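You operate a simulated robot arm through the tools that you are given. There is no shell and no other tool.

You are at the controls of a simulated robot arm. One attempt, no reset.

JOB
Tighten the flanged pot's four bolts crosswise in two rounds till it shows SEALED.
Fine: order No 1, No 3, No 2, No 4; first round to about a third of a turn, second to about two thirds; never NIPPED.

Only the result counts: the job must be done as asked and must still hold three seconds after the hand-in. Knocking over, shifting, dropping, spilling or breaking anything else fails it.

ROBOT AND FRAMES
A 6-joint arm with a two-finger parallel gripper, fixed in place. Base frame: the origin is at the foot of the arm, x ahead of it, y to its left, z up. Lengths are in mm, angles in rad, forces in N, time in s.
With the tool pointing down near the work surface it reaches from about 320 to 700 mm from the base axis. Its first joint turns from -2.897 to 2.897 rad. Payload 4.1 kg.
The TCP is the grasp point between the finger pads, 23 mm short of the fingertips. In the tool frame z runs along the fingers and y along their closing line. Largest opening 94 mm; finger width 38, thickness 10; the body of the gripper, 54 by 96 mm, starts 39 mm behind the TCP.
Orientation is that of the tool frame in the base frame, as a unit quaternion [x, y, z, w]. With the fingers straight down and closing along the base's y, the tool's x points along the base's -x, its y along +y and its z along -z.

CONTROLS
- The arm moves only by the tool servo_tool. Its argument "increments" is a list that holds one entry, the list of rows, each a list of 7 numbers: the turn, a rotation vector about the tool's x, y, z in units of 8 degrees (1.0 is 8 degrees), then the shift along the tool's x, y, z in units of 50 mm (1.0 is 50 mm), then the closure in counts, from 0 (fully open) to 255 (shut). In form: [[[rx, ry, rz, x, y, z, claw], ...]]. A call has 1 to 20 rows; each row shifts and turns the commanded pose from where the row before left it, along the tool's axes as they then stand. A call with a number of a shift or a turn outside -1 to 1 is refused whole. Each row takes 0.2 s and may step no farther than 50 mm and 0.15 rad from the row before; otherwise, or with a gripper value out of range, the whole call is refused. A pose out of reach is approached as far as the arm can. The call stops where the force on the tool passes 60 N (or 10 N more than at its start, if that is more) or the arm is blocked; 0.2 s more then pass. Each finger travels about 45 mm/s and halts on what it meets, pressing with about 24 N; the grip force reading is that of the motor and also rises with nothing between the fingers. The clock runs only during rows and for 0.2 s after the last one: add rows that do not move to give the fingers time. It gives the time, the measured TCP pose, the force on the tool (base axes), the opening and the grip force at its end, in the units of the frame above (readings bear some noise), with the torque about the TCP (base axes, N m) and any sound that the robot's microphone picked up.
- Cameras (640 x 400 px; columns grow to the right, rows downward): "scene" is fixed at [401.9, -498.2, 1476]; the picture's right is [0.14, 0.99, 0.00], its down [0.72, -0.10, -0.69] and it looks along [-0.68, 0.10, -0.72] (base axes); focal length 289 px, centre (320, 200). "wrist" rides on the gripper at [86, 16, -75] in the tool frame; the picture's right is [-0.18, 0.98, 0.00], its down [-0.58, -0.11, -0.81] and it looks along [-0.79, -0.15, 0.59] (tool axes); focal length 243 px, centre (320, 200). There is no depth. A picture from a camera that has moved, and an enlarged one, comes with that camera's place and axes in the base frame and with its lens.
- camera(camera): a new picture of that camera. It takes no simulated time.
- lift_body(by): slides the trunk up (or, below 0, down) by that many mm; the arm rides with it, the base frame stays. It gives what a move gives, with no picture.
- enlarge(camera, box): a new picture of the part [left, top, right, bottom] of that camera's present view, enlarged. It takes no simulated time.
- sign_off(): hands the job in; it is judged then, once.

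Places have to be worked out from the pictures, the camera data and where the tool is seen. Open the gripper and draw the arm clear of the work before you hand the job in, unless the task says otherwise.

The tools are called as name(argument=value, ...) on one line, values as JSON. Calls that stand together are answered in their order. servo_tool: Moves the arm, as the interface text tells. Its arguments: {"type":"object","properties":{"increments":{"type":"array","items":{"type":"array","items":{"type":"array","items":{"type":"number"}}}}},"required":["increments"]} The other tools are called the same way: lift_body (by) slides the trunk up or down; camera (camera) takes a picture; enlarge (camera, box) takes an enlarged picture of a part of a camera's view; sign_off () hands the job in.

At the start:

```text
time: 0.0
tcp_pos: [10.9, -363.6, 1220.0]
ee_rot: [0.001, 1.0, 0.0, 0.0]
contact_force: [0.4, 0.1, -0.6]
moment: [0.02, -0.01, 0.02]
finger_gap: 94.2
gripper_force: 0.2
trunk travel left (down, up): [-525.0, 65.0]
```

scene: 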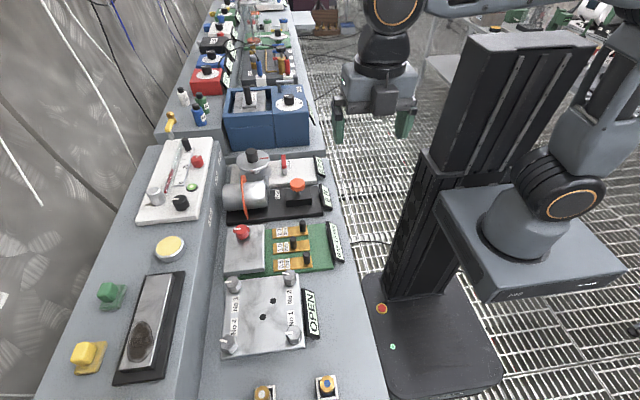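
wrist: 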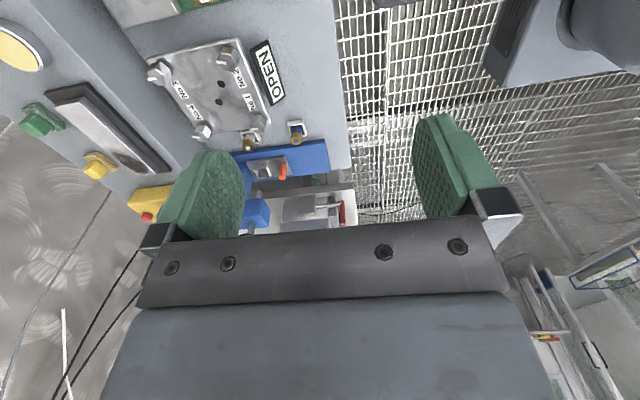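

I start by looking closely at the flanged pot with its OPEN label in both cameras.

enlarge(camera="scene", box=[200, 250, 360, 370])

enlarge(camera="wrist", box=[130, 20, 320, 150])

camera(camera="scene")

```text
3.33 times, centred on (280, 310) of scene
camera zoom: at [401.9, -498.2, 1476.0], right [0.14, 0.99, 0.0], down [0.72, -0.1, -0.69], along [-0.68, 0.1, -0.72], focal length 964 px, centre (453, -167)
```

zoom: 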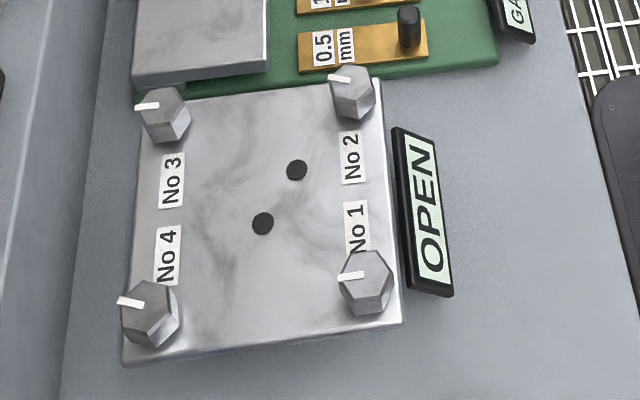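

```text
3.08 times, centred on (225, 85) of wrist
camera zoom: at [-75.5, -347.0, 1295.0], right [0.18, 0.98, 0.0], down [0.58, -0.11, 0.81], along [0.79, -0.15, -0.59], focal length 746 px, centre (612, 554)
```

zoom: 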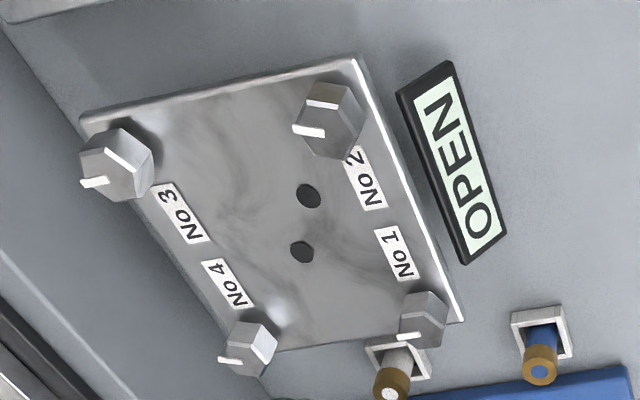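

```text
taken
```

scene: 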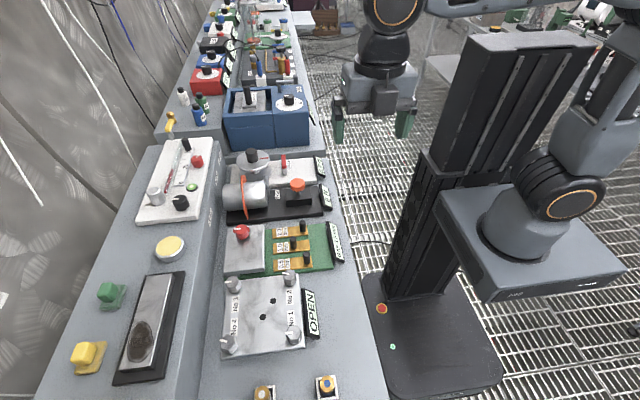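

The pot triangulates to roughly (116, -560, z≈867), so it is about 570 mm from the base axis. I'll move the tool sideways over the bench at the present height so that the wrist camera faces it.

servo_tool(increments=[[[0, 0, 0, 0, -0.6, 0, 0], [0, 0, 0, 0, -0.6, 0, 0], [0, 0, 0, 0, -0.6, 0, 0], [0, 0, 0, 0, -0.6, 0, 0], [0, 0, 0, 0, -0.6, 0, 0], [0, 0, 0, 0, -0.6, 0, 0], [0, 0, 0, 0, -0.4, 0, 0], [0, 0, 0, 0, 0, 0, 0]]])

camera(camera="wrist")

camera(camera="scene")

```text
time: 1.8
tcp_pos: [9.1, -562.9, 1220.0]
ee_rot: [0.0, 1.0, 0.0, 0.0]
contact_force: [0.3, 0.4, -0.1]
moment: [-0.02, 0.0, 0.02]
finger_gap: 94.0
gripper_force: 0.0
trunk travel left (down, up): [-525.0, 65.0]
```

```text
taken
camera wrist: at [-76.3, -546.4, 1295.7], right [0.18, 0.98, 0.0], down [0.58, -0.11, 0.81], along [0.79, -0.15, -0.59], focal length 243 px, centre (320, 200)
```

wrist: 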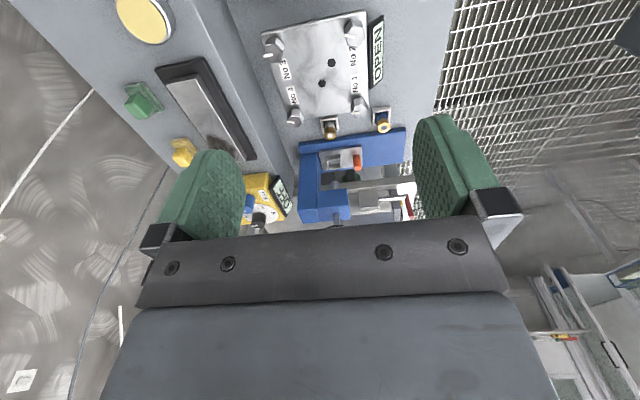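

```text
taken
```

scene: 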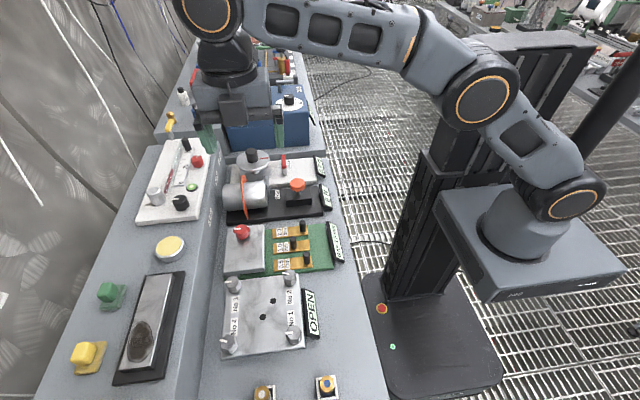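

The pot sits upper-centre of the wrist view. I lower the trunk by 150 mm for a closer look; the TCP should then be at about z 1070, still 200 mm above the pot.

lift_body(by=-150)

enlarge(camera="wrist", box=[200, 0, 440, 150])

camera(camera="scene")

```text
time: 3.5
tcp_pos: [9.7, -562.5, 1071.1]
ee_rot: [0.0, 1.0, 0.0, 0.0]
contact_force: [0.0, 0.4, 0.0]
moment: [0.02, 0.0, 0.01]
finger_gap: 93.9
gripper_force: 0.1
trunk travel left (down, up): [-375.0, 215.0]
```

```text
2.67 times, centred on (320, 75) of wrist
camera zoom: at [-76.4, -546.2, 1145.8], right [0.18, 0.98, 0.0], down [0.58, -0.11, 0.81], along [0.79, -0.15, -0.59], focal length 647 px, centre (320, 533)
```

zoom: 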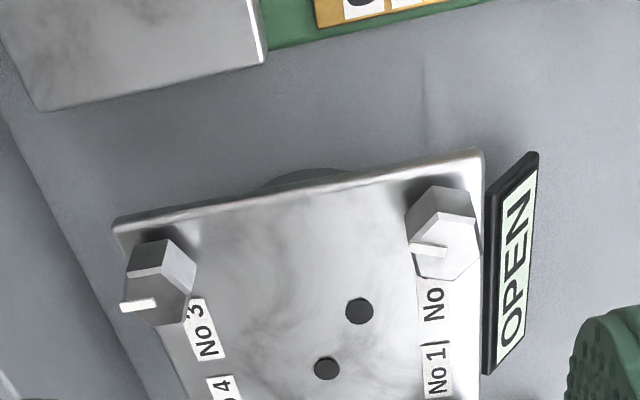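

```text
taken
```

scene: 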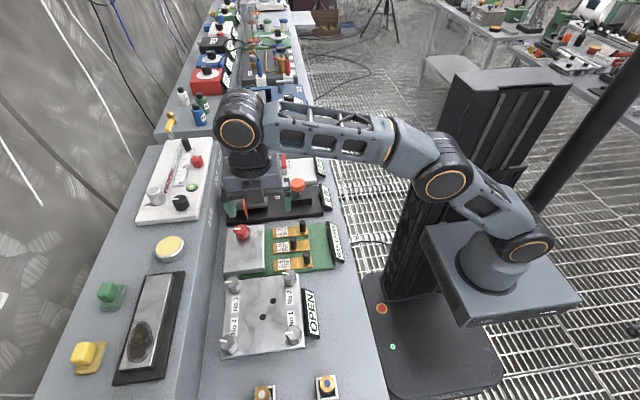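

The wrist picture cuts off the near bolts; I take another crop a bit lower to see all four bolts and their faces.

enlarge(camera="wrist", box=[216, 50, 424, 180])

enlarge(camera="scene", box=[205, 260, 325, 360])

```text
3.08 times, centred on (320, 115) of wrist
camera zoom: at [-76.4, -546.2, 1145.8], right [0.18, 0.98, 0.0], down [0.58, -0.11, 0.81], along [0.79, -0.15, -0.59], focal length 746 px, centre (320, 462)
```

zoom: 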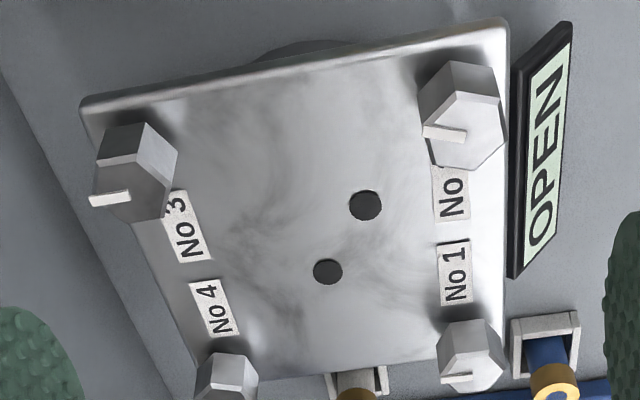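

```text
4.00 times, centred on (265, 310) of scene
camera zoom: at [401.9, -498.2, 1476.0], right [0.14, 0.99, 0.0], down [0.72, -0.1, -0.69], along [-0.68, 0.1, -0.72], focal length 1157 px, centre (540, -240)
```

zoom: 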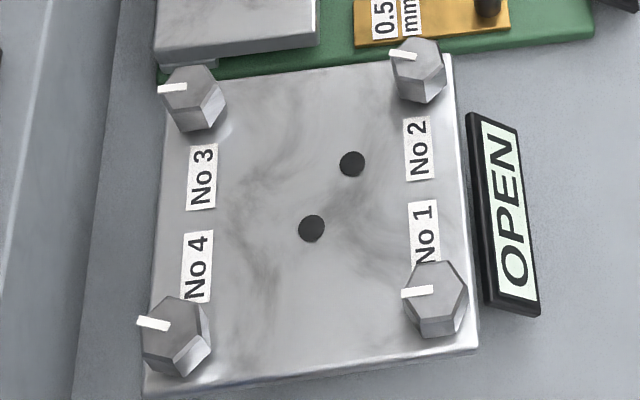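

By triangulating head tops from both pictures I get No1 ≈ (199,-521), No2 ≈ (74,-521), No3 ≈ (74,-645), No4 ≈ (199,-645), tops at z ≈ 895, plate top ≈ 867. I zoom in on each head to learn hex orientation.

enlarge(camera="scene", box=[292, 317, 332, 347])

enlarge(camera="scene", box=[210, 262, 310, 302])

enlarge(camera="scene", box=[214, 322, 314, 362])

enlarge(camera="wrist", box=[236, 60, 396, 190])

```text
13.33 times, centred on (312, 332) of scene
camera zoom: at [401.9, -498.2, 1476.0], right [0.14, 0.99, 0.0], down [0.72, -0.1, -0.69], along [-0.68, 0.1, -0.72], focal length 3858 px, centre (427, -1560)
```

zoom: 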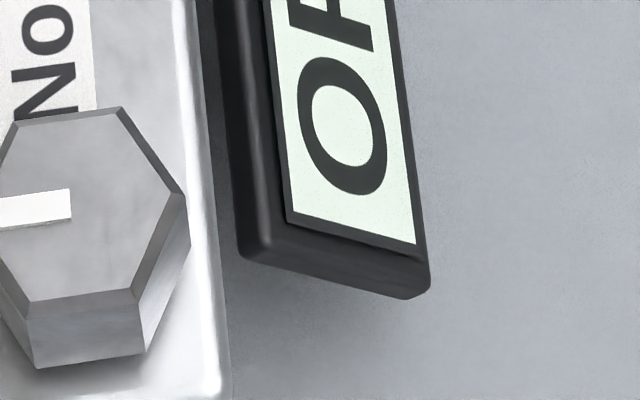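

```text
6.40 times, centred on (260, 282) of scene
camera zoom: at [401.9, -498.2, 1476.0], right [0.14, 0.99, 0.0], down [0.72, -0.1, -0.69], along [-0.68, 0.1, -0.72], focal length 1852 px, centre (704, -325)
```

zoom: 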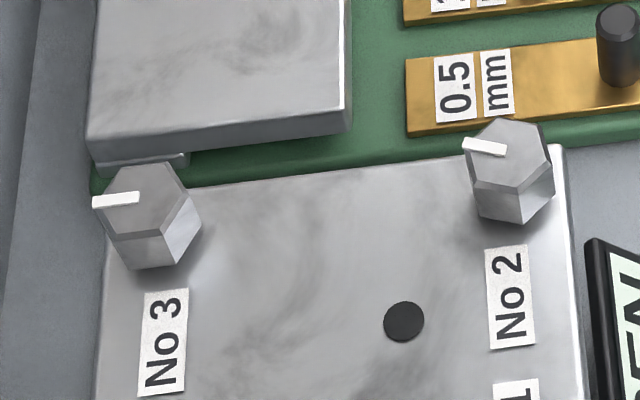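

```text
6.40 times, centred on (264, 342) of scene
camera zoom: at [401.9, -498.2, 1476.0], right [0.14, 0.99, 0.0], down [0.72, -0.1, -0.69], along [-0.68, 0.1, -0.72], focal length 1852 px, centre (678, -709)
```

zoom: 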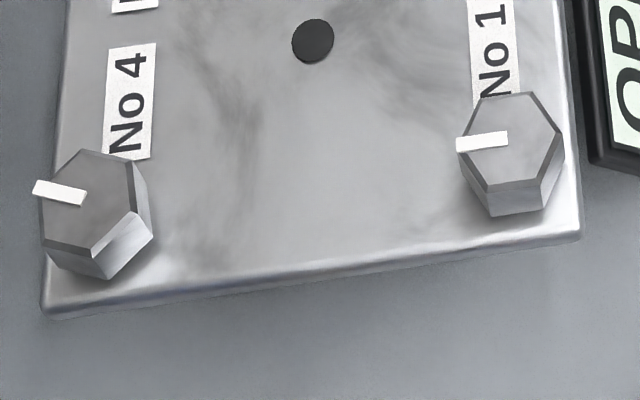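

```text
3.08 times, centred on (316, 125) of wrist
camera zoom: at [-76.4, -546.2, 1145.8], right [0.18, 0.98, 0.0], down [0.58, -0.11, 0.81], along [0.79, -0.15, -0.59], focal length 746 px, centre (332, 431)
```

zoom: 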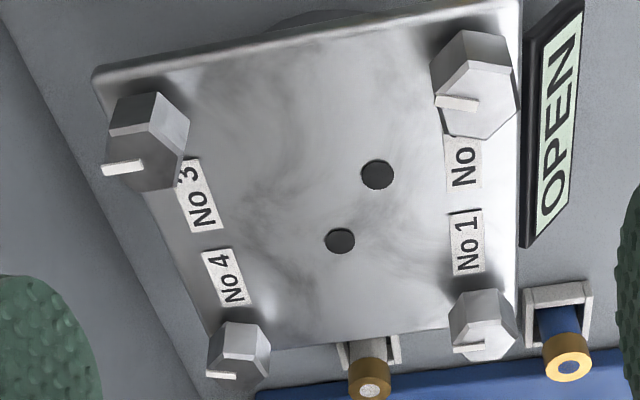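

The marks point at a hex corner; across corners ≈32 mm, flats ≈27.5 mm, and No1's mark points nearly to -y so its flats' normals lie near 0°, ±60° from base x. I move over No1 at the present height.

servo_tool(increments=[[[0, 0, 0, -0.63, 0.138, 0, 0], [0, 0, 0, -0.63, 0.138, 0, 0], [0, 0, 0, -0.63, 0.138, 0, 0], [0, 0, 0, -0.63, 0.138, 0, 0], [0, 0, 0, -0.63, 0.138, 0, 0], [0, 0, 0, -0.63, 0.138, 0, 0], [0, 0, 0, 0, 0, 0, 0], [0, 0, 0, 0, 0, 0, 0]]])

camera(camera="wrist")

camera(camera="scene")

```text
time: 5.3
tcp_pos: [198.3, -523.1, 1074.0]
ee_rot: [0.0, 1.0, -0.001, 0.0]
contact_force: [-0.4, 0.3, -0.7]
moment: [-0.03, -0.02, -0.01]
finger_gap: 94.1
gripper_force: 0.1
trunk travel left (down, up): [-375.0, 215.0]
```

```text
taken
camera wrist: at [111.2, -505.7, 1147.3], right [0.18, 0.98, 0.0], down [0.58, -0.11, 0.81], along [0.79, -0.15, -0.59], focal length 243 px, centre (320, 200)
```

wrist: 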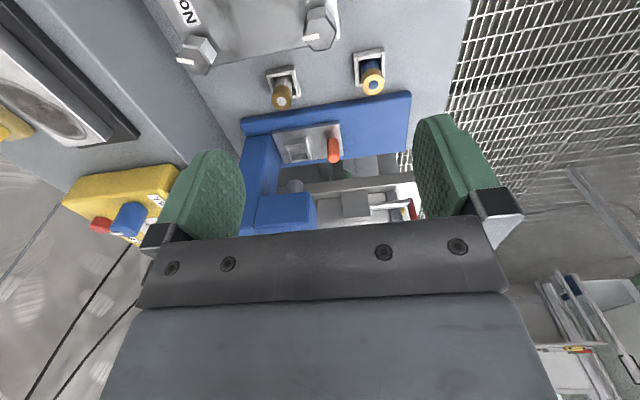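

```text
taken
```

scene: 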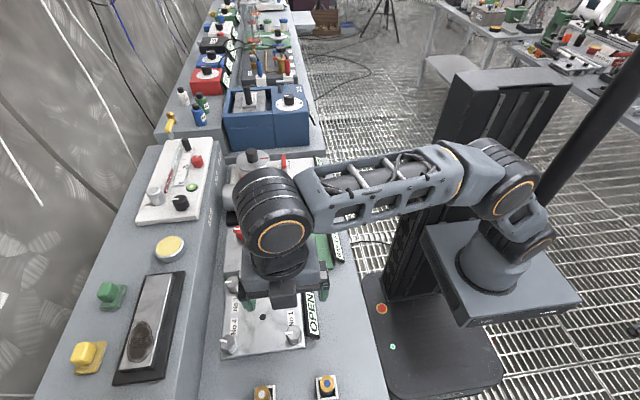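

Now I test how far the wrist can rotate at this spot, free in the air: first +96° (clockwise seen from above).

servo_tool(increments=[[[0, 0, 1, 0, 0, 0, 0], [0, 0, 1, 0, 0, 0, 0], [0, 0, 1, 0, 0, 0, 0], [0, 0, 1, 0, 0, 0, 0], [0, 0, 1, 0, 0, 0, 0], [0, 0, 1, 0, 0, 0, 0], [0, 0, 1, 0, 0, 0, 0], [0, 0, 1, 0, 0, 0, 0], [0, 0, 1, 0, 0, 0, 0], [0, 0, 1, 0, 0, 0, 0], [0, 0, 1, 0, 0, 0, 0], [0, 0, 1, 0, 0, 0, 0], [0, 0, 0, 0, 0, 0, 0], [0, 0, 0, 0, 0, 0, 0]]])

camera(camera="wrist")

```text
time: 8.3
tcp_pos: [199.0, -522.2, 1071.2]
ee_rot: [0.743, 0.669, 0.0, 0.0]
contact_force: [0.4, -0.3, 0.8]
moment: [0.0, -0.01, 0.0]
finger_gap: 93.9
gripper_force: 0.1
trunk travel left (down, up): [-375.0, 215.0]
```

```text
taken
camera wrist: at [224.5, -436.8, 1145.6], right [0.96, -0.29, 0.0], down [-0.17, -0.57, 0.81], along [-0.23, -0.77, -0.59], focal length 243 px, centre (320, 200)
```

wrist: 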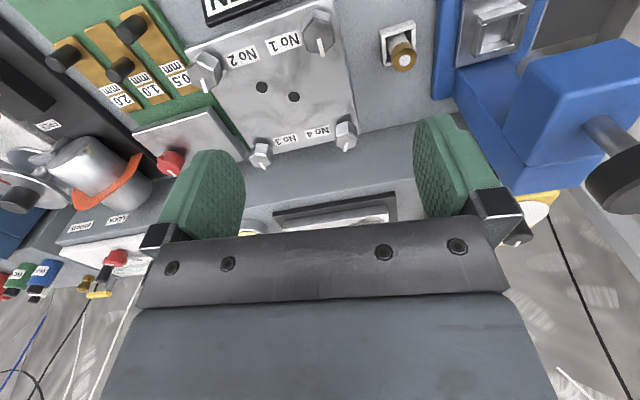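

+96° is reached without trouble. I continue another 64° to find whether the limit is near.

servo_tool(increments=[[[0, 0, 1, 0, 0, 0, 0], [0, 0, 1, 0, 0, 0, 0], [0, 0, 1, 0, 0, 0, 0], [0, 0, 1, 0, 0, 0, 0], [0, 0, 1, 0, 0, 0, 0], [0, 0, 1, 0, 0, 0, 0], [0, 0, 1, 0, 0, 0, 0], [0, 0, 1, 0, 0, 0, 0], [0, 0, 0, 0, 0, 0, 0], [0, 0, 0, 0, 0, 0, 0]]])

camera(camera="wrist")

```text
time: 10.6
tcp_pos: [200.3, -520.9, 1071.3]
ee_rot: [0.985, 0.174, 0.0, 0.0]
contact_force: [-0.2, -0.5, -0.2]
moment: [0.0, -0.01, 0.02]
finger_gap: 93.8
gripper_force: 0.2
trunk travel left (down, up): [-375.0, 215.0]
```

```text
taken
camera wrist: at [285.9, -507.0, 1145.7], right [0.16, -0.99, 0.0], down [-0.58, -0.1, 0.81], along [-0.8, -0.13, -0.59], focal length 243 px, centre (320, 200)
```

wrist: 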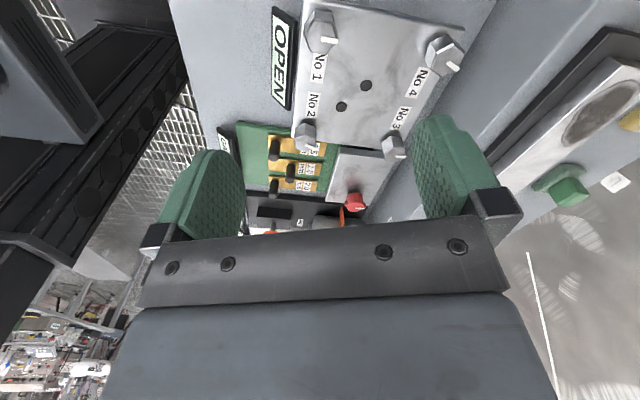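

The wrist reaches +160° so a full 120° turn can be made in one grip. From this side I get a good second view of all bolts; I enlarge it to refine their positions.

enlarge(camera="wrist", box=[270, 0, 480, 131])

enlarge(camera="wrist", box=[270, 60, 480, 191])

enlarge(camera="wrist", box=[290, 0, 354, 40])

```text
3.05 times, centred on (375, 66) of wrist
camera zoom: at [285.9, -507.0, 1145.7], right [0.16, -0.99, 0.0], down [-0.58, -0.1, 0.81], along [-0.8, -0.13, -0.59], focal length 739 px, centre (152, 610)
```

zoom: 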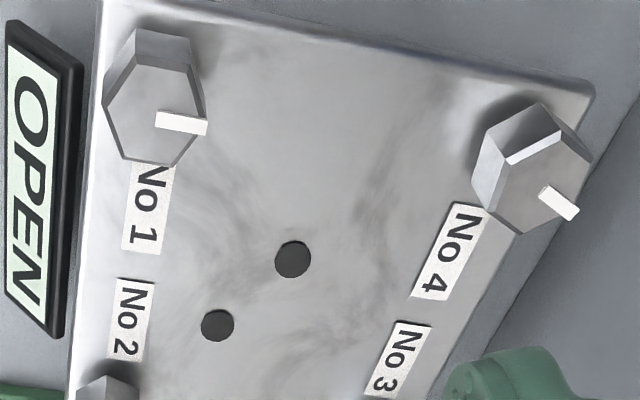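

```text
3.05 times, centred on (375, 126) of wrist
camera zoom: at [285.9, -507.0, 1145.7], right [0.16, -0.99, 0.0], down [-0.58, -0.1, 0.81], along [-0.8, -0.13, -0.59], focal length 739 px, centre (152, 427)
```

zoom: 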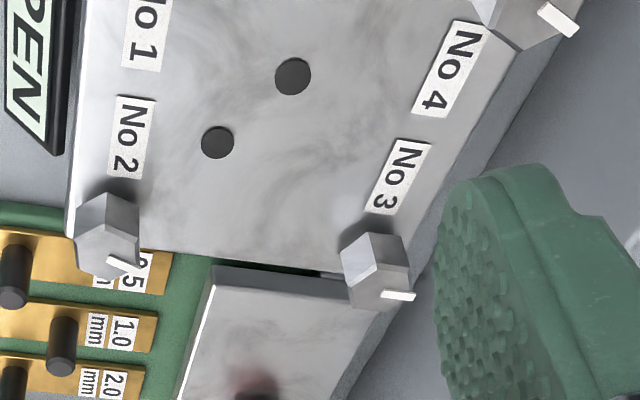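

```text
10.00 times, centred on (322, 20) of wrist
camera zoom: at [285.9, -507.0, 1145.7], right [0.16, -0.99, 0.0], down [-0.58, -0.1, 0.81], along [-0.8, -0.13, -0.59], focal length 2426 px, centre (300, 2000)
```

zoom: 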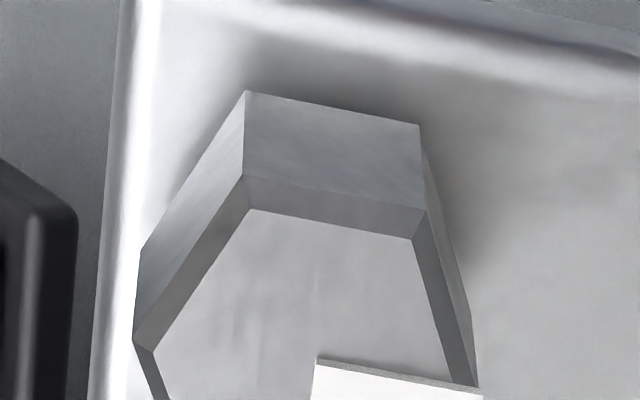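

Refined No1 estimate is about (198,-522), ±2 mm. I rotate back to ψ≈+31.6° (flats alignment for No1), partly closing to ~60 mm, before lowering.

servo_tool(increments=[[[0, 0, -1, 0, 0, 0, 90], [0, 0, -1, 0, 0, 0, 90], [0, 0, -1, 0, 0, 0, 90], [0, 0, -1, 0, 0, 0, 90], [0, 0, -1, 0, 0, 0, 90], [0, 0, -1, 0, 0, 0, 90], [0, 0, -1, 0, 0, 0, 90], [0, 0, -1, 0, 0, 0, 90], [0, 0, -1, 0, 0, 0, 90], [0, 0, -1, 0, 0, 0, 90], [0, 0, -1, 0, 0, 0, 90], [0, 0, -1, 0, 0, 0, 90], [0, 0, -1, 0, 0, 0, 90], [0, 0, -1, 0, 0, 0, 90], [0, 0, -1, 0, 0, 0, 90], [0, 0, -1, 0, 0, 0, 90], [0, 0, -0.05, 0, 0, 0, 90], [0, 0, 0, 0, 0, 0, 90], [0, 0, 0, 0, 0, 0, 90]]])

lift_body(by=-120)

camera(camera="wrist")

camera(camera="scene")

```text
time: 14.6
tcp_pos: [199.0, -521.6, 1072.3]
ee_rot: [0.272, 0.962, 0.0, 0.001]
contact_force: [-0.7, 0.0, -0.2]
moment: [0.02, 0.0, -0.01]
finger_gap: 60.5
gripper_force: 0.0
trunk travel left (down, up): [-375.0, 215.0]
```

```text
time: 16.1
tcp_pos: [198.4, -520.9, 950.7]
ee_rot: [0.272, 0.962, 0.0, 0.0]
contact_force: [-0.3, 0.2, -0.1]
moment: [-0.01, 0.01, 0.01]
finger_gap: 60.7
gripper_force: 0.1
trunk travel left (down, up): [-255.0, 335.0]
```

```text
taken
camera wrist: at [133.9, -461.5, 1025.7], right [0.67, 0.74, 0.0], down [0.44, -0.4, 0.81], along [0.6, -0.54, -0.59], focal length 243 px, centre (320, 200)
```

wrist: 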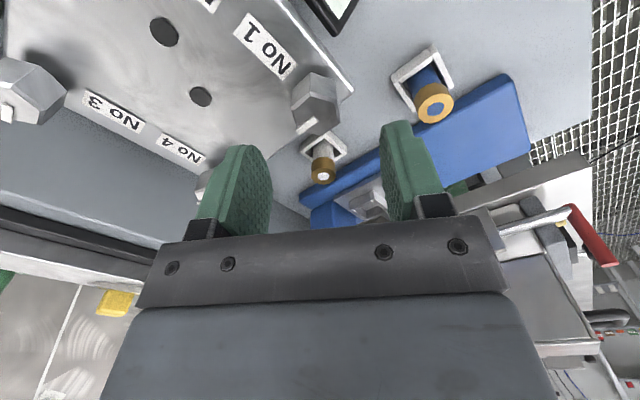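

```text
taken
```

scene: 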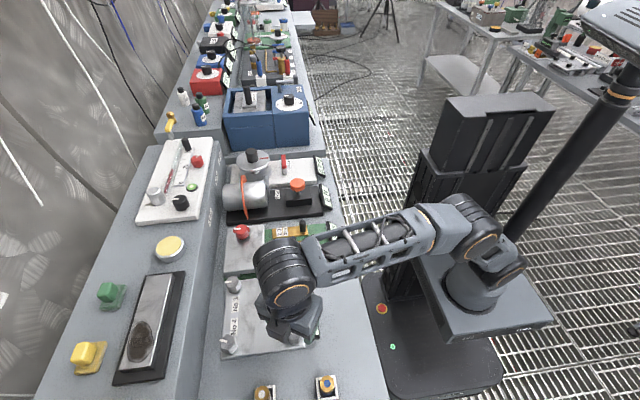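

Bolt No1 appears between the fingers; I enlarge it to measure how well centred and aligned the tool is.

enlarge(camera="wrist", box=[272, 60, 368, 120])

enlarge(camera="wrist", box=[272, 90, 368, 150])

```text
6.67 times, centred on (320, 90) of wrist
camera zoom: at [133.9, -461.5, 1025.7], right [0.67, 0.74, 0.0], down [0.44, -0.4, 0.81], along [0.6, -0.54, -0.59], focal length 1618 px, centre (320, 933)
```

zoom: 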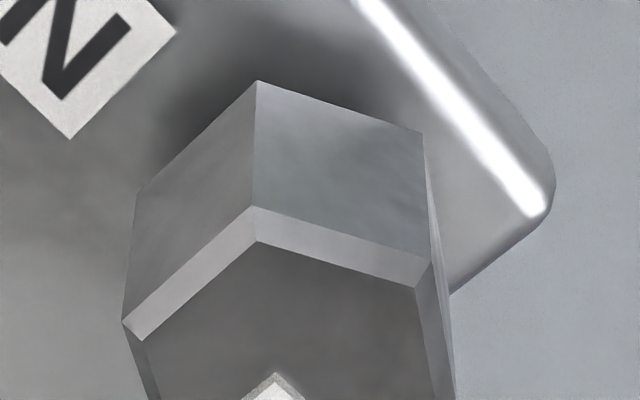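

```text
6.67 times, centred on (320, 120) of wrist
camera zoom: at [133.9, -461.5, 1025.7], right [0.67, 0.74, 0.0], down [0.44, -0.4, 0.81], along [0.6, -0.54, -0.59], focal length 1618 px, centre (320, 733)
```

zoom: 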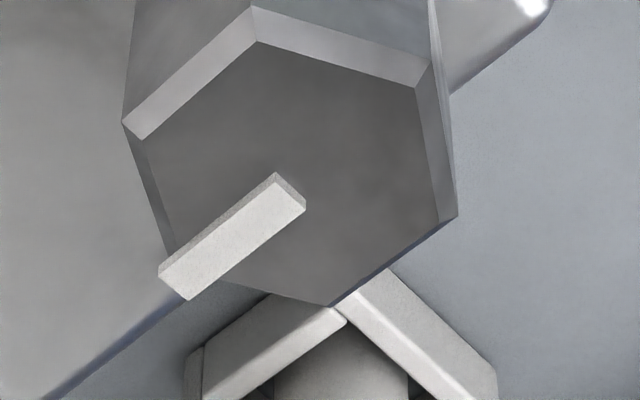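

Working through the hex corners in tool coordinates, the head centre lies about (-3.9, -3.3) mm from the TCP in the tool frame and the flats are 1.5° off. I correct that and lower the trunk 22 mm, staying above the head.

servo_tool(increments=[[[0, 0, -0.1875, -0.078, -0.066, 0, 90], [0, 0, 0, 0, 0, 0, 90], [0, 0, 0, 0, 0, 0, 90]]])

lift_body(by=-22)

enlarge(camera="wrist", box=[240, 80, 400, 180])

enlarge(camera="wrist", box=[272, 90, 368, 150])

```text
time: 16.9
tcp_pos: [199.5, -525.9, 951.5]
ee_rot: [0.259, 0.966, 0.0, 0.0]
contact_force: [0.3, -0.3, 0.3]
moment: [0.03, 0.02, -0.04]
finger_gap: 60.8
gripper_force: 0.1
trunk travel left (down, up): [-255.0, 335.0]
```

```text
time: 17.5
tcp_pos: [201.2, -525.2, 930.4]
ee_rot: [0.26, 0.966, 0.0, 0.0]
contact_force: [0.2, -0.2, -0.6]
moment: [0.0, -0.01, 0.02]
finger_gap: 60.6
gripper_force: 0.1
trunk travel left (down, up): [-233.0, 357.0]
```

```text
4.00 times, centred on (320, 130) of wrist
camera zoom: at [134.0, -467.9, 1003.8], right [0.65, 0.76, 0.0], down [0.45, -0.39, 0.81], along [0.61, -0.53, -0.59], focal length 970 px, centre (320, 480)
```

zoom: 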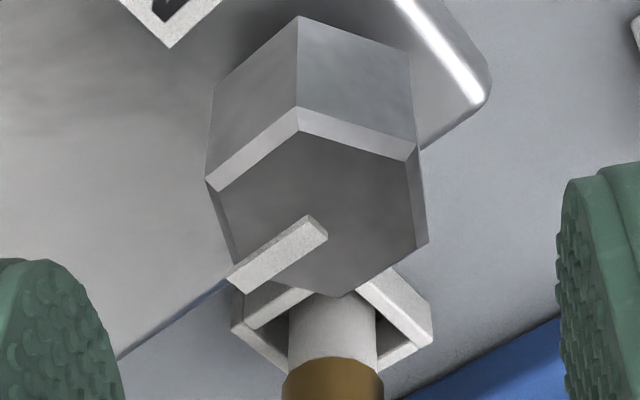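

```text
6.67 times, centred on (320, 120) of wrist
camera zoom: at [134.0, -467.9, 1003.8], right [0.65, 0.76, 0.0], down [0.45, -0.39, 0.81], along [0.61, -0.53, -0.59], focal length 1618 px, centre (320, 733)
```

zoom: 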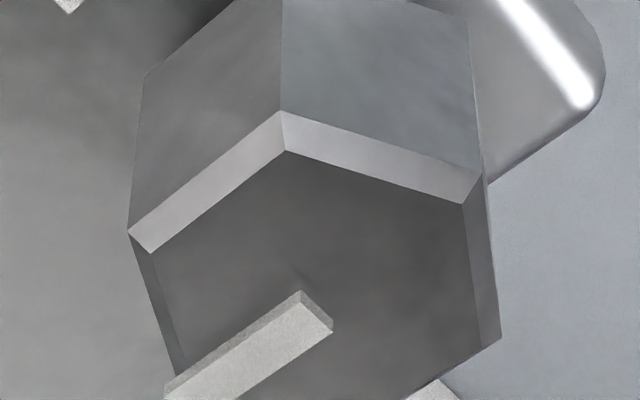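

Second view fits a 28 mm across-flats head, rim z≈896, aligned with the tool, only +1.6 mm off in tool x. I correct that and descend 27 mm, leaving fingertips ~5 mm above the head's base, then look again before closing.

servo_tool(increments=[[[0, 0, 0, 0.032, 0.004, 0, 90], [0, 0, 0, 0, 0, 0.09, 90], [0, 0, 0, 0, 0, 0.09, 90], [0, 0, 0, 0, 0, 0.09, 90], [0, 0, 0, 0, 0, 0.09, 90], [0, 0, 0, 0, 0, 0.09, 90], [0, 0, 0, 0, 0, 0.09, 90], [0, 0, 0, 0, 0, 0, 90], [0, 0, 0, 0, 0, 0, 90]]])

enlarge(camera="wrist", box=[224, 90, 416, 210])

camera(camera="scene")

```text
time: 19.5
tcp_pos: [199.6, -525.2, 902.6]
ee_rot: [0.26, 0.966, 0.0, 0.0]
contact_force: [0.1, -0.7, -0.8]
moment: [-0.05, 0.0, -0.03]
finger_gap: 60.9
gripper_force: 0.1
trunk travel left (down, up): [-233.0, 357.0]
```

```text
3.33 times, centred on (320, 150) of wrist
camera zoom: at [133.0, -467.6, 976.4], right [0.65, 0.76, 0.0], down [0.45, -0.39, 0.81], along [0.61, -0.53, -0.59], focal length 809 px, centre (320, 367)
```

zoom: 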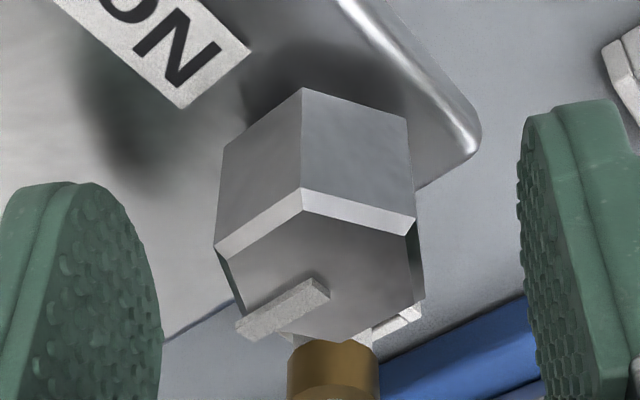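

```text
taken
```

scene: 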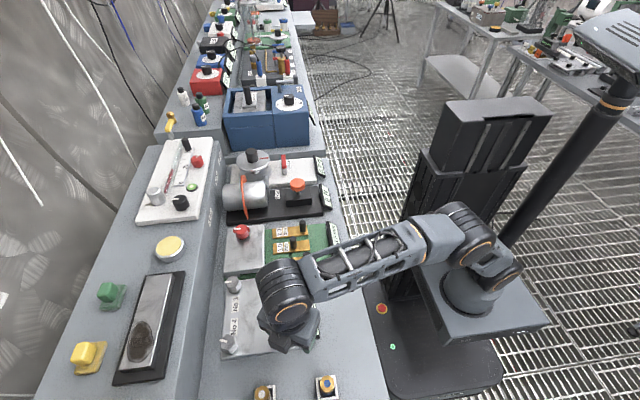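

The head is centred between the fingers with the flats parallel to the pads. I close the gripper on No1 and check the gap (expect ≈28 mm).

servo_tool(increments=[[[0, 0, 0, 0, 0, 0, 255], [0, 0, 0, 0, 0, 0, 255], [0, 0, 0, 0, 0, 0, 255], [0, 0, 0, 0, 0, 0, 255], [0, 0, 0, 0, 0, 0, 255]]])

enlarge(camera="wrist", box=[224, 90, 416, 210])

```text
time: 20.7
tcp_pos: [200.3, -524.8, 902.0]
ee_rot: [0.259, 0.966, 0.0, 0.0]
contact_force: [1.6, 10.4, -3.0]
moment: [0.07, 0.33, 0.02]
finger_gap: 32.0
gripper_force: 44.9
trunk travel left (down, up): [-233.0, 357.0]
```

```text
3.33 times, centred on (320, 150) of wrist
camera zoom: at [133.7, -466.8, 976.5], right [0.65, 0.76, 0.0], down [0.45, -0.39, 0.81], along [0.61, -0.52, -0.59], focal length 809 px, centre (320, 367)
```

zoom: 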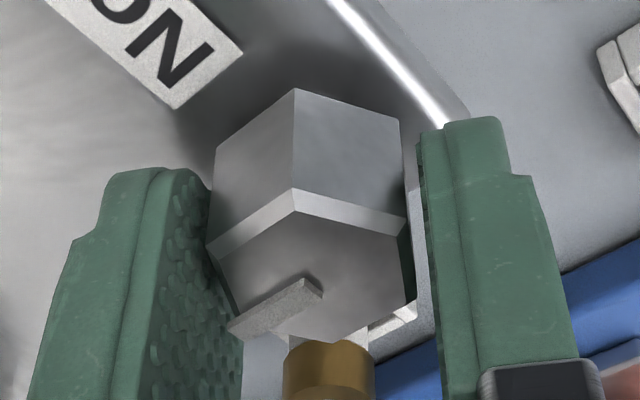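

The fingers stopped at 32 mm, about the across-corners size, and the tool was pushed ~1.5 mm along +tool y (10 N), so my lateral estimate was biased by about that. I shift the tool +1.5 mm in its y to unload, while still holding.

servo_tool(increments=[[[0, 0, 0, 0, 0.015, 0, 255], [0, 0, 0, 0, 0.015, 0, 255], [0, 0, 0, 0, 0, 0, 255], [0, 0, 0, 0, 0, 0, 255]]])

enlarge(camera="wrist", box=[256, 100, 384, 180])

```text
time: 21.7
tcp_pos: [199.5, -524.3, 901.7]
ee_rot: [0.259, 0.966, -0.001, 0.0]
contact_force: [1.3, -3.8, 0.8]
moment: [0.42, 0.51, -0.01]
finger_gap: 31.9
gripper_force: 45.4
trunk travel left (down, up): [-233.0, 357.0]
```

```text
5.00 times, centred on (320, 140) of wrist
camera zoom: at [133.7, -466.5, 976.4], right [0.65, 0.76, 0.0], down [0.45, -0.38, 0.81], along [0.61, -0.53, -0.59], focal length 1213 px, centre (320, 500)
```

zoom: 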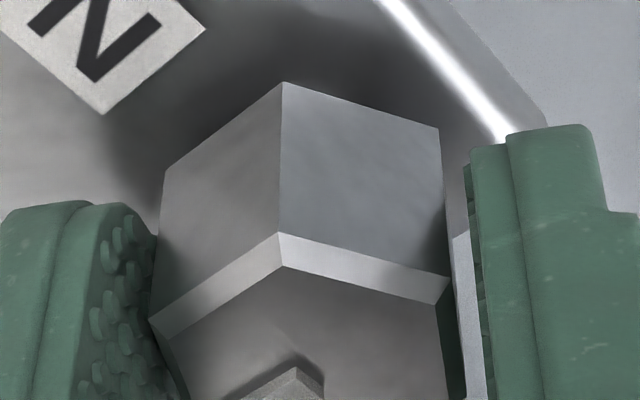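

Lateral force is small now (−3.8 N). I look at the lower part of the head and the mark between the pads.

enlarge(camera="wrist", box=[256, 130, 384, 210])

enlarge(camera="scene", box=[210, 250, 370, 370])

```text
5.00 times, centred on (320, 170) of wrist
camera zoom: at [133.7, -466.5, 976.4], right [0.65, 0.76, 0.0], down [0.45, -0.38, 0.81], along [0.61, -0.53, -0.59], focal length 1213 px, centre (320, 350)
```

zoom: 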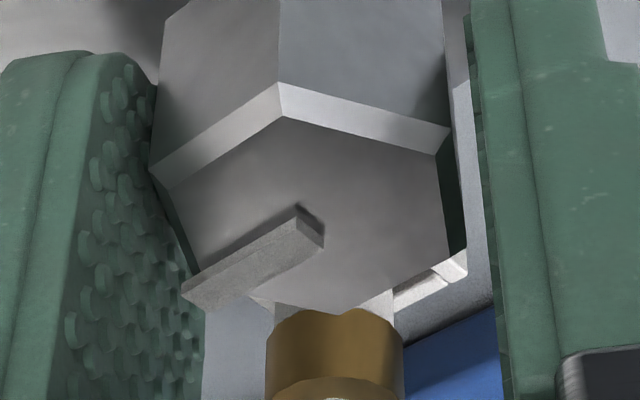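

```text
3.33 times, centred on (290, 310) of scene
camera zoom: at [401.9, -498.2, 1476.0], right [0.14, 0.99, 0.0], down [0.72, -0.1, -0.69], along [-0.68, 0.1, -0.72], focal length 964 px, centre (420, -167)
```

zoom: 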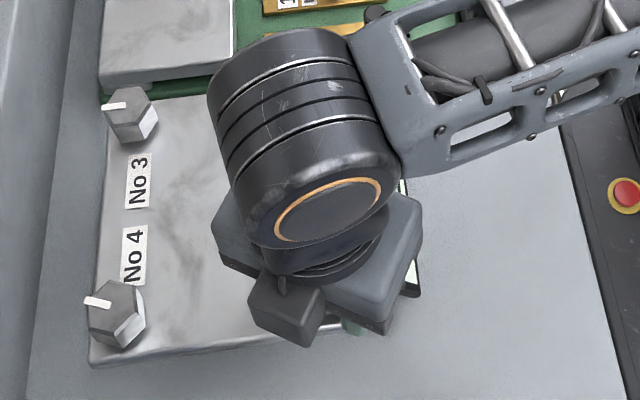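

The mark's end seems to touch the left pad, and the force flipped sign with the shift, so the head appears held from both sides. I try a small +8° turn and see whether the bolt follows.

servo_tool(increments=[[[0, 0, 0.5, 0, 0, 0, 255], [0, 0, 0.5, 0, 0, 0, 255], [0, 0, 0, 0, 0, 0, 255], [0, 0, 0, 0, 0, 0, 255]]])

enlarge(camera="wrist", box=[224, 90, 416, 210])

```text
time: 22.7
tcp_pos: [199.2, -524.1, 902.2]
ee_rot: [0.326, 0.945, -0.001, 0.0]
contact_force: [3.1, -15.1, 5.7]
moment: [0.39, 0.16, 0.03]
finger_gap: 31.7
gripper_force: 45.4
trunk travel left (down, up): [-233.0, 357.0]
```

```text
3.33 times, centred on (320, 150) of wrist
camera zoom: at [142.0, -458.2, 976.3], right [0.75, 0.66, 0.0], down [0.39, -0.44, 0.81], along [0.53, -0.61, -0.59], focal length 809 px, centre (320, 367)
```

zoom: 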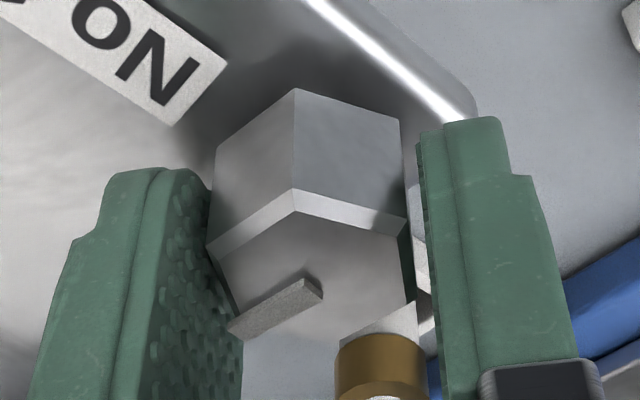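

The bolt turned together with the gripper. There is ~15 N side load, so I shift slightly (-1, -0.8 mm in tool x, y) and continue the turn by 24°.

servo_tool(increments=[[[0, 0, 0, -0.02, -0.016, 0, 255], [0, 0, 0.5, 0, 0, 0, 255], [0, 0, 0.5, 0, 0, 0, 255], [0, 0, 0.5, 0, 0, 0, 255], [0, 0, 0.5, 0, 0, 0, 255], [0, 0, 0.5, 0, 0, 0, 255], [0, 0, 0.5, 0, 0, 0, 255], [0, 0, 0, 0, 0, 0, 255]]])

enlarge(camera="wrist", box=[224, 90, 416, 210])

```text
time: 24.5
tcp_pos: [198.9, -526.6, 901.7]
ee_rot: [0.516, 0.856, 0.0, -0.001]
contact_force: [-10.1, -5.1, -6.2]
moment: [0.41, 0.65, 0.04]
finger_gap: 31.6
gripper_force: 45.2
trunk travel left (down, up): [-233.0, 357.0]
```

```text
3.33 times, centred on (320, 150) of wrist
camera zoom: at [173.2, -441.4, 976.6], right [0.96, 0.3, 0.0], down [0.18, -0.57, 0.81], along [0.24, -0.77, -0.59], focal length 809 px, centre (320, 367)
```

zoom: 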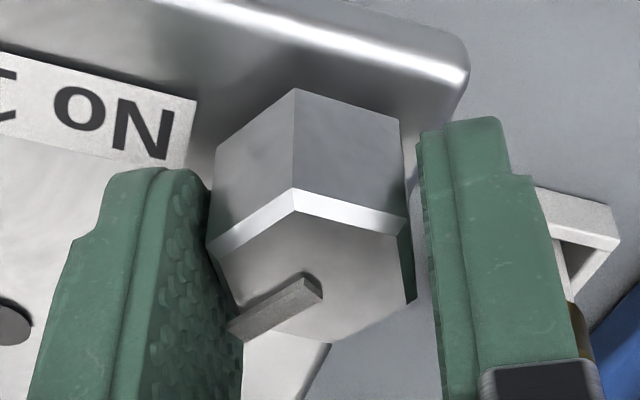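

Bolt and pads stay locked together; ψ≈62°, side load ≈11 N along −tool y. I relieve 1 mm in −y and go on with small y compensation per row for another 48°.

servo_tool(increments=[[[0, 0, 0, 0, -0.02, 0, 255], [0, 0, 0.5, 0, -0.003, 0, 255], [0, 0, 0.5, 0, -0.003, 0, 255], [0, 0, 0.5, 0, -0.003, 0, 255], [0, 0, 0.5, 0, -0.003, 0, 255], [0, 0, 0.5, 0, -0.003, 0, 255], [0, 0, 0.5, 0, -0.003, 0, 255], [0, 0, 0.5, 0, -0.003, 0, 255], [0, 0, 0.5, 0, -0.003, 0, 255], [0, 0, 0.5, 0, -0.003, 0, 255], [0, 0, 0.5, 0, -0.003, 0, 255], [0, 0, 0.5, 0, -0.003, 0, 255], [0, 0, 0.5, 0, -0.003, 0, 255], [0, 0, 0, 0, 0, 0, 255]]])

enlarge(camera="wrist", box=[224, 90, 416, 210])

```text
time: 27.5
tcp_pos: [195.6, -525.6, 901.1]
ee_rot: [0.82, 0.573, 0.0, 0.0]
contact_force: [-24.8, 6.6, -22.0]
moment: [-0.91, -0.19, 0.11]
finger_gap: 31.9
gripper_force: 45.5
trunk travel left (down, up): [-233.0, 357.0]
```

```text
3.33 times, centred on (320, 150) of wrist
camera zoom: at [241.4, -450.0, 976.6], right [0.86, -0.51, 0.0], down [-0.3, -0.51, 0.81], along [-0.41, -0.69, -0.59], focal length 809 px, centre (320, 367)
```

zoom: 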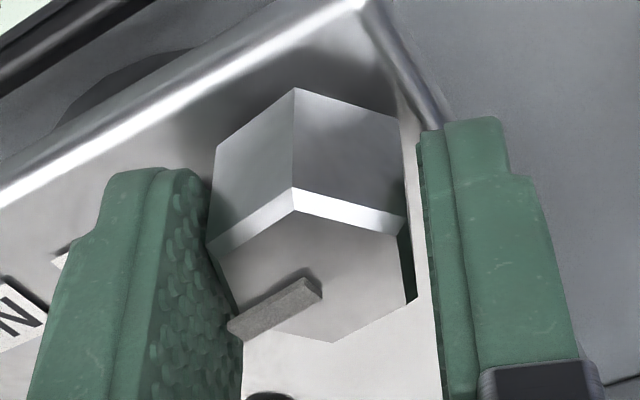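

Side load rose to 25 N and −22 N in z (the bolt is pulling down as it threads in). I check the scene picture to see whether the pot itself stayed put before going on.

enlarge(camera="scene", box=[200, 250, 360, 370])

camera(camera="wrist")

```text
3.33 times, centred on (280, 310) of scene
camera zoom: at [401.9, -498.2, 1476.0], right [0.14, 0.99, 0.0], down [0.72, -0.1, -0.69], along [-0.68, 0.1, -0.72], focal length 964 px, centre (453, -167)
```

zoom: 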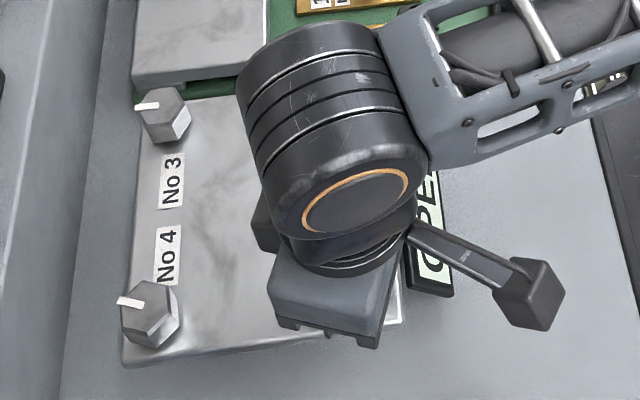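

```text
taken
camera wrist: at [241.4, -450.0, 976.6], right [0.86, -0.51, 0.0], down [-0.3, -0.51, 0.81], along [-0.41, -0.69, -0.59], focal length 243 px, centre (320, 200)
```

wrist: 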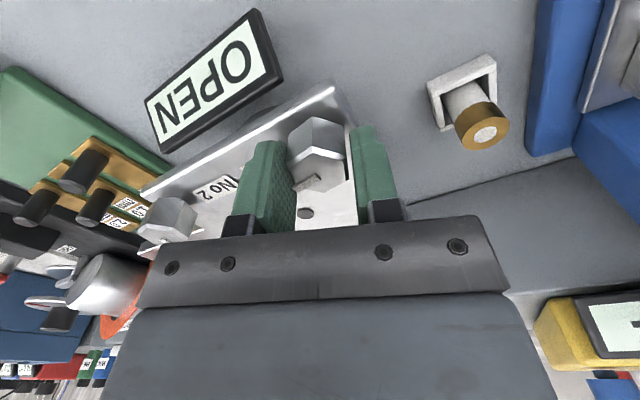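

The pot and the other bolts are exactly where they were, so only the tool is off: fitting the TCP readings, the bolt axis is at about (196.9, −523.0), 3 mm off the TCP in tool x. The bolt has turned ~80°; I relieve the load (−2 mm y, +0.8 mm z) and turn the last 40° about the bolt's axis.

servo_tool(increments=[[[0, 0, 0, 0, -0.02, 0.008, 255], [0, 0, 0, 0, -0.02, 0.008, 255], [0, 0, 0.5, 0, -0.0045, 0.001, 255], [0, 0, 0.5, 0, -0.0045, 0.001, 255], [0, 0, 0.5, 0, -0.0045, 0.001, 255], [0, 0, 0.5, 0, -0.0045, 0.001, 255], [0, 0, 0.5, 0, -0.0045, 0.001, 255], [0, 0, 0.5, 0, -0.0045, 0.001, 255], [0, 0, 0.5, 0, -0.0045, 0.001, 255], [0, 0, 0.5, 0, -0.0045, 0.001, 255], [0, 0, 0.5, 0, -0.0045, 0.001, 255], [0, 0, 0.5, 0, -0.0045, 0.001, 255], [0, 0, 0, 0, 0, 0, 255]]])

enlarge(camera="wrist", box=[256, 115, 384, 195])

camera(camera="wrist")

```text
time: 30.3
tcp_pos: [193.4, -524.9, 901.1]
ee_rot: [0.966, 0.257, 0.001, 0.001]
contact_force: [-3.7, -20.8, 25.4]
moment: [0.07, 0.41, -0.05]
finger_gap: 31.9
gripper_force: 45.0
trunk travel left (down, up): [-233.0, 357.0]
```

```text
5.00 times, centred on (320, 155) of wrist
camera zoom: at [277.7, -494.7, 976.6], right [0.33, -0.94, 0.0], down [-0.56, -0.19, 0.81], along [-0.76, -0.27, -0.59], focal length 1213 px, centre (320, 425)
```

zoom: 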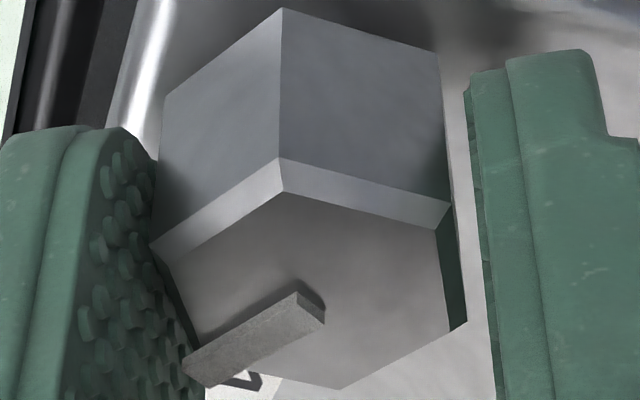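

```text
taken
camera wrist: at [277.7, -494.7, 976.6], right [0.33, -0.94, 0.0], down [-0.56, -0.19, 0.81], along [-0.76, -0.27, -0.59], focal length 243 px, centre (320, 200)
```

wrist: 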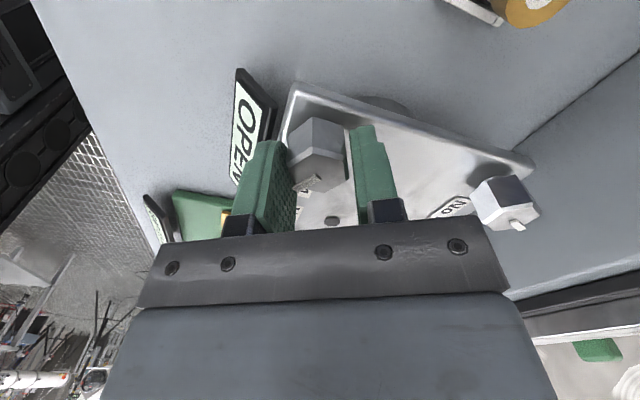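

Tool is at ψ=150°, i.e. 120° turned, with the bolt still locked to the pads; display still OPEN. I open to 60 mm, then lift 45 mm straight up.

servo_tool(increments=[[[0, 0, 0, 0, 0, -0.014, 255], [0, 0, 0, 0, 0, 0, 90], [0, 0, 0, 0, 0, 0, 90], [0, 0, 0, 0, 0, 0, 90], [0, 0, 0, 0, 0, 0, 90], [0, 0, 0, 0, 0, -0.1, 90], [0, 0, 0, 0, 0, -0.2, 90], [0, 0, 0, 0, 0, -0.2, 90], [0, 0, 0, 0, 0, -0.2, 90], [0, 0, 0, 0, 0, -0.2, 90], [0, 0, 0, 0, 0, 0, 90], [0, 0, 0, 0, 0, 0, 90]]])

camera(camera="wrist")

enlarge(camera="wrist", box=[272, 70, 368, 130])

enlarge(camera="wrist", box=[272, 100, 368, 160])

```text
time: 32.9
tcp_pos: [194.2, -523.6, 946.3]
ee_rot: [0.966, 0.258, 0.0, 0.0]
contact_force: [-0.8, 0.8, -0.2]
moment: [0.02, 0.0, 0.0]
finger_gap: 60.7
gripper_force: 0.0
trunk travel left (down, up): [-233.0, 357.0]
```

```text
taken
camera wrist: at [278.0, -493.8, 1020.8], right [0.33, -0.94, 0.0], down [-0.56, -0.2, 0.81], along [-0.76, -0.27, -0.59], focal length 243 px, centre (320, 200)
```

wrist: 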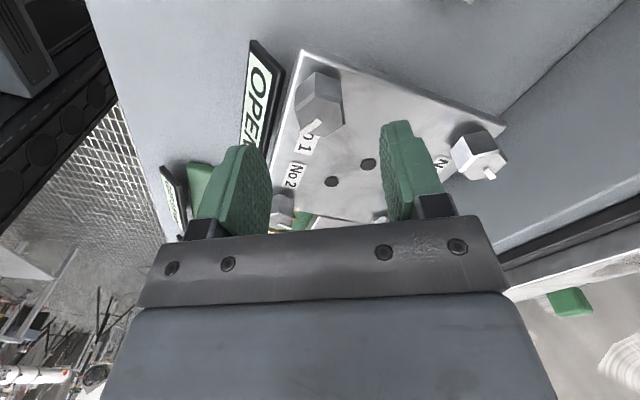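

```text
6.67 times, centred on (320, 100) of wrist
camera zoom: at [278.0, -493.8, 1020.8], right [0.33, -0.94, 0.0], down [-0.56, -0.2, 0.81], along [-0.76, -0.27, -0.59], focal length 1618 px, centre (320, 867)
```

zoom: 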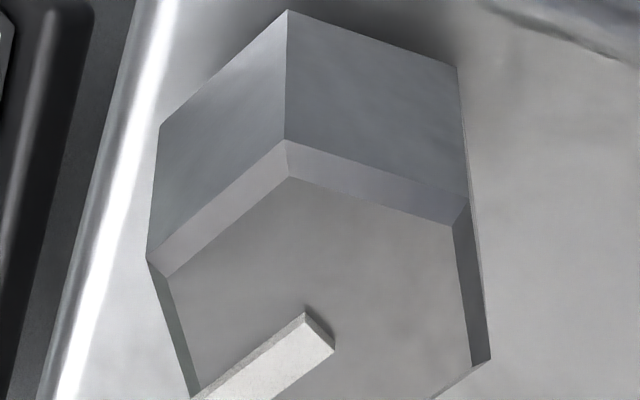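

```text
6.67 times, centred on (320, 130) of wrist
camera zoom: at [278.0, -493.8, 1020.8], right [0.33, -0.94, 0.0], down [-0.56, -0.2, 0.81], along [-0.76, -0.27, -0.59], focal length 1618 px, centre (320, 667)
```

zoom: 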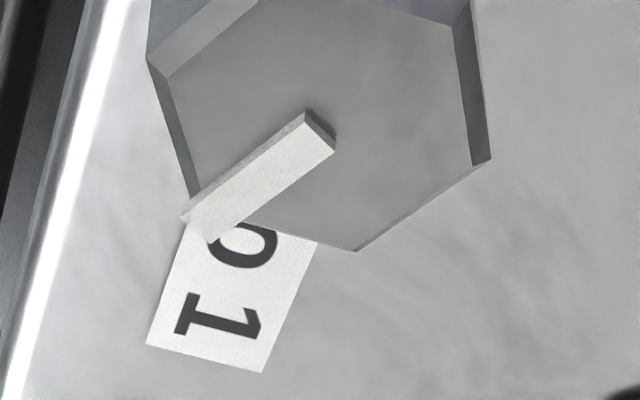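

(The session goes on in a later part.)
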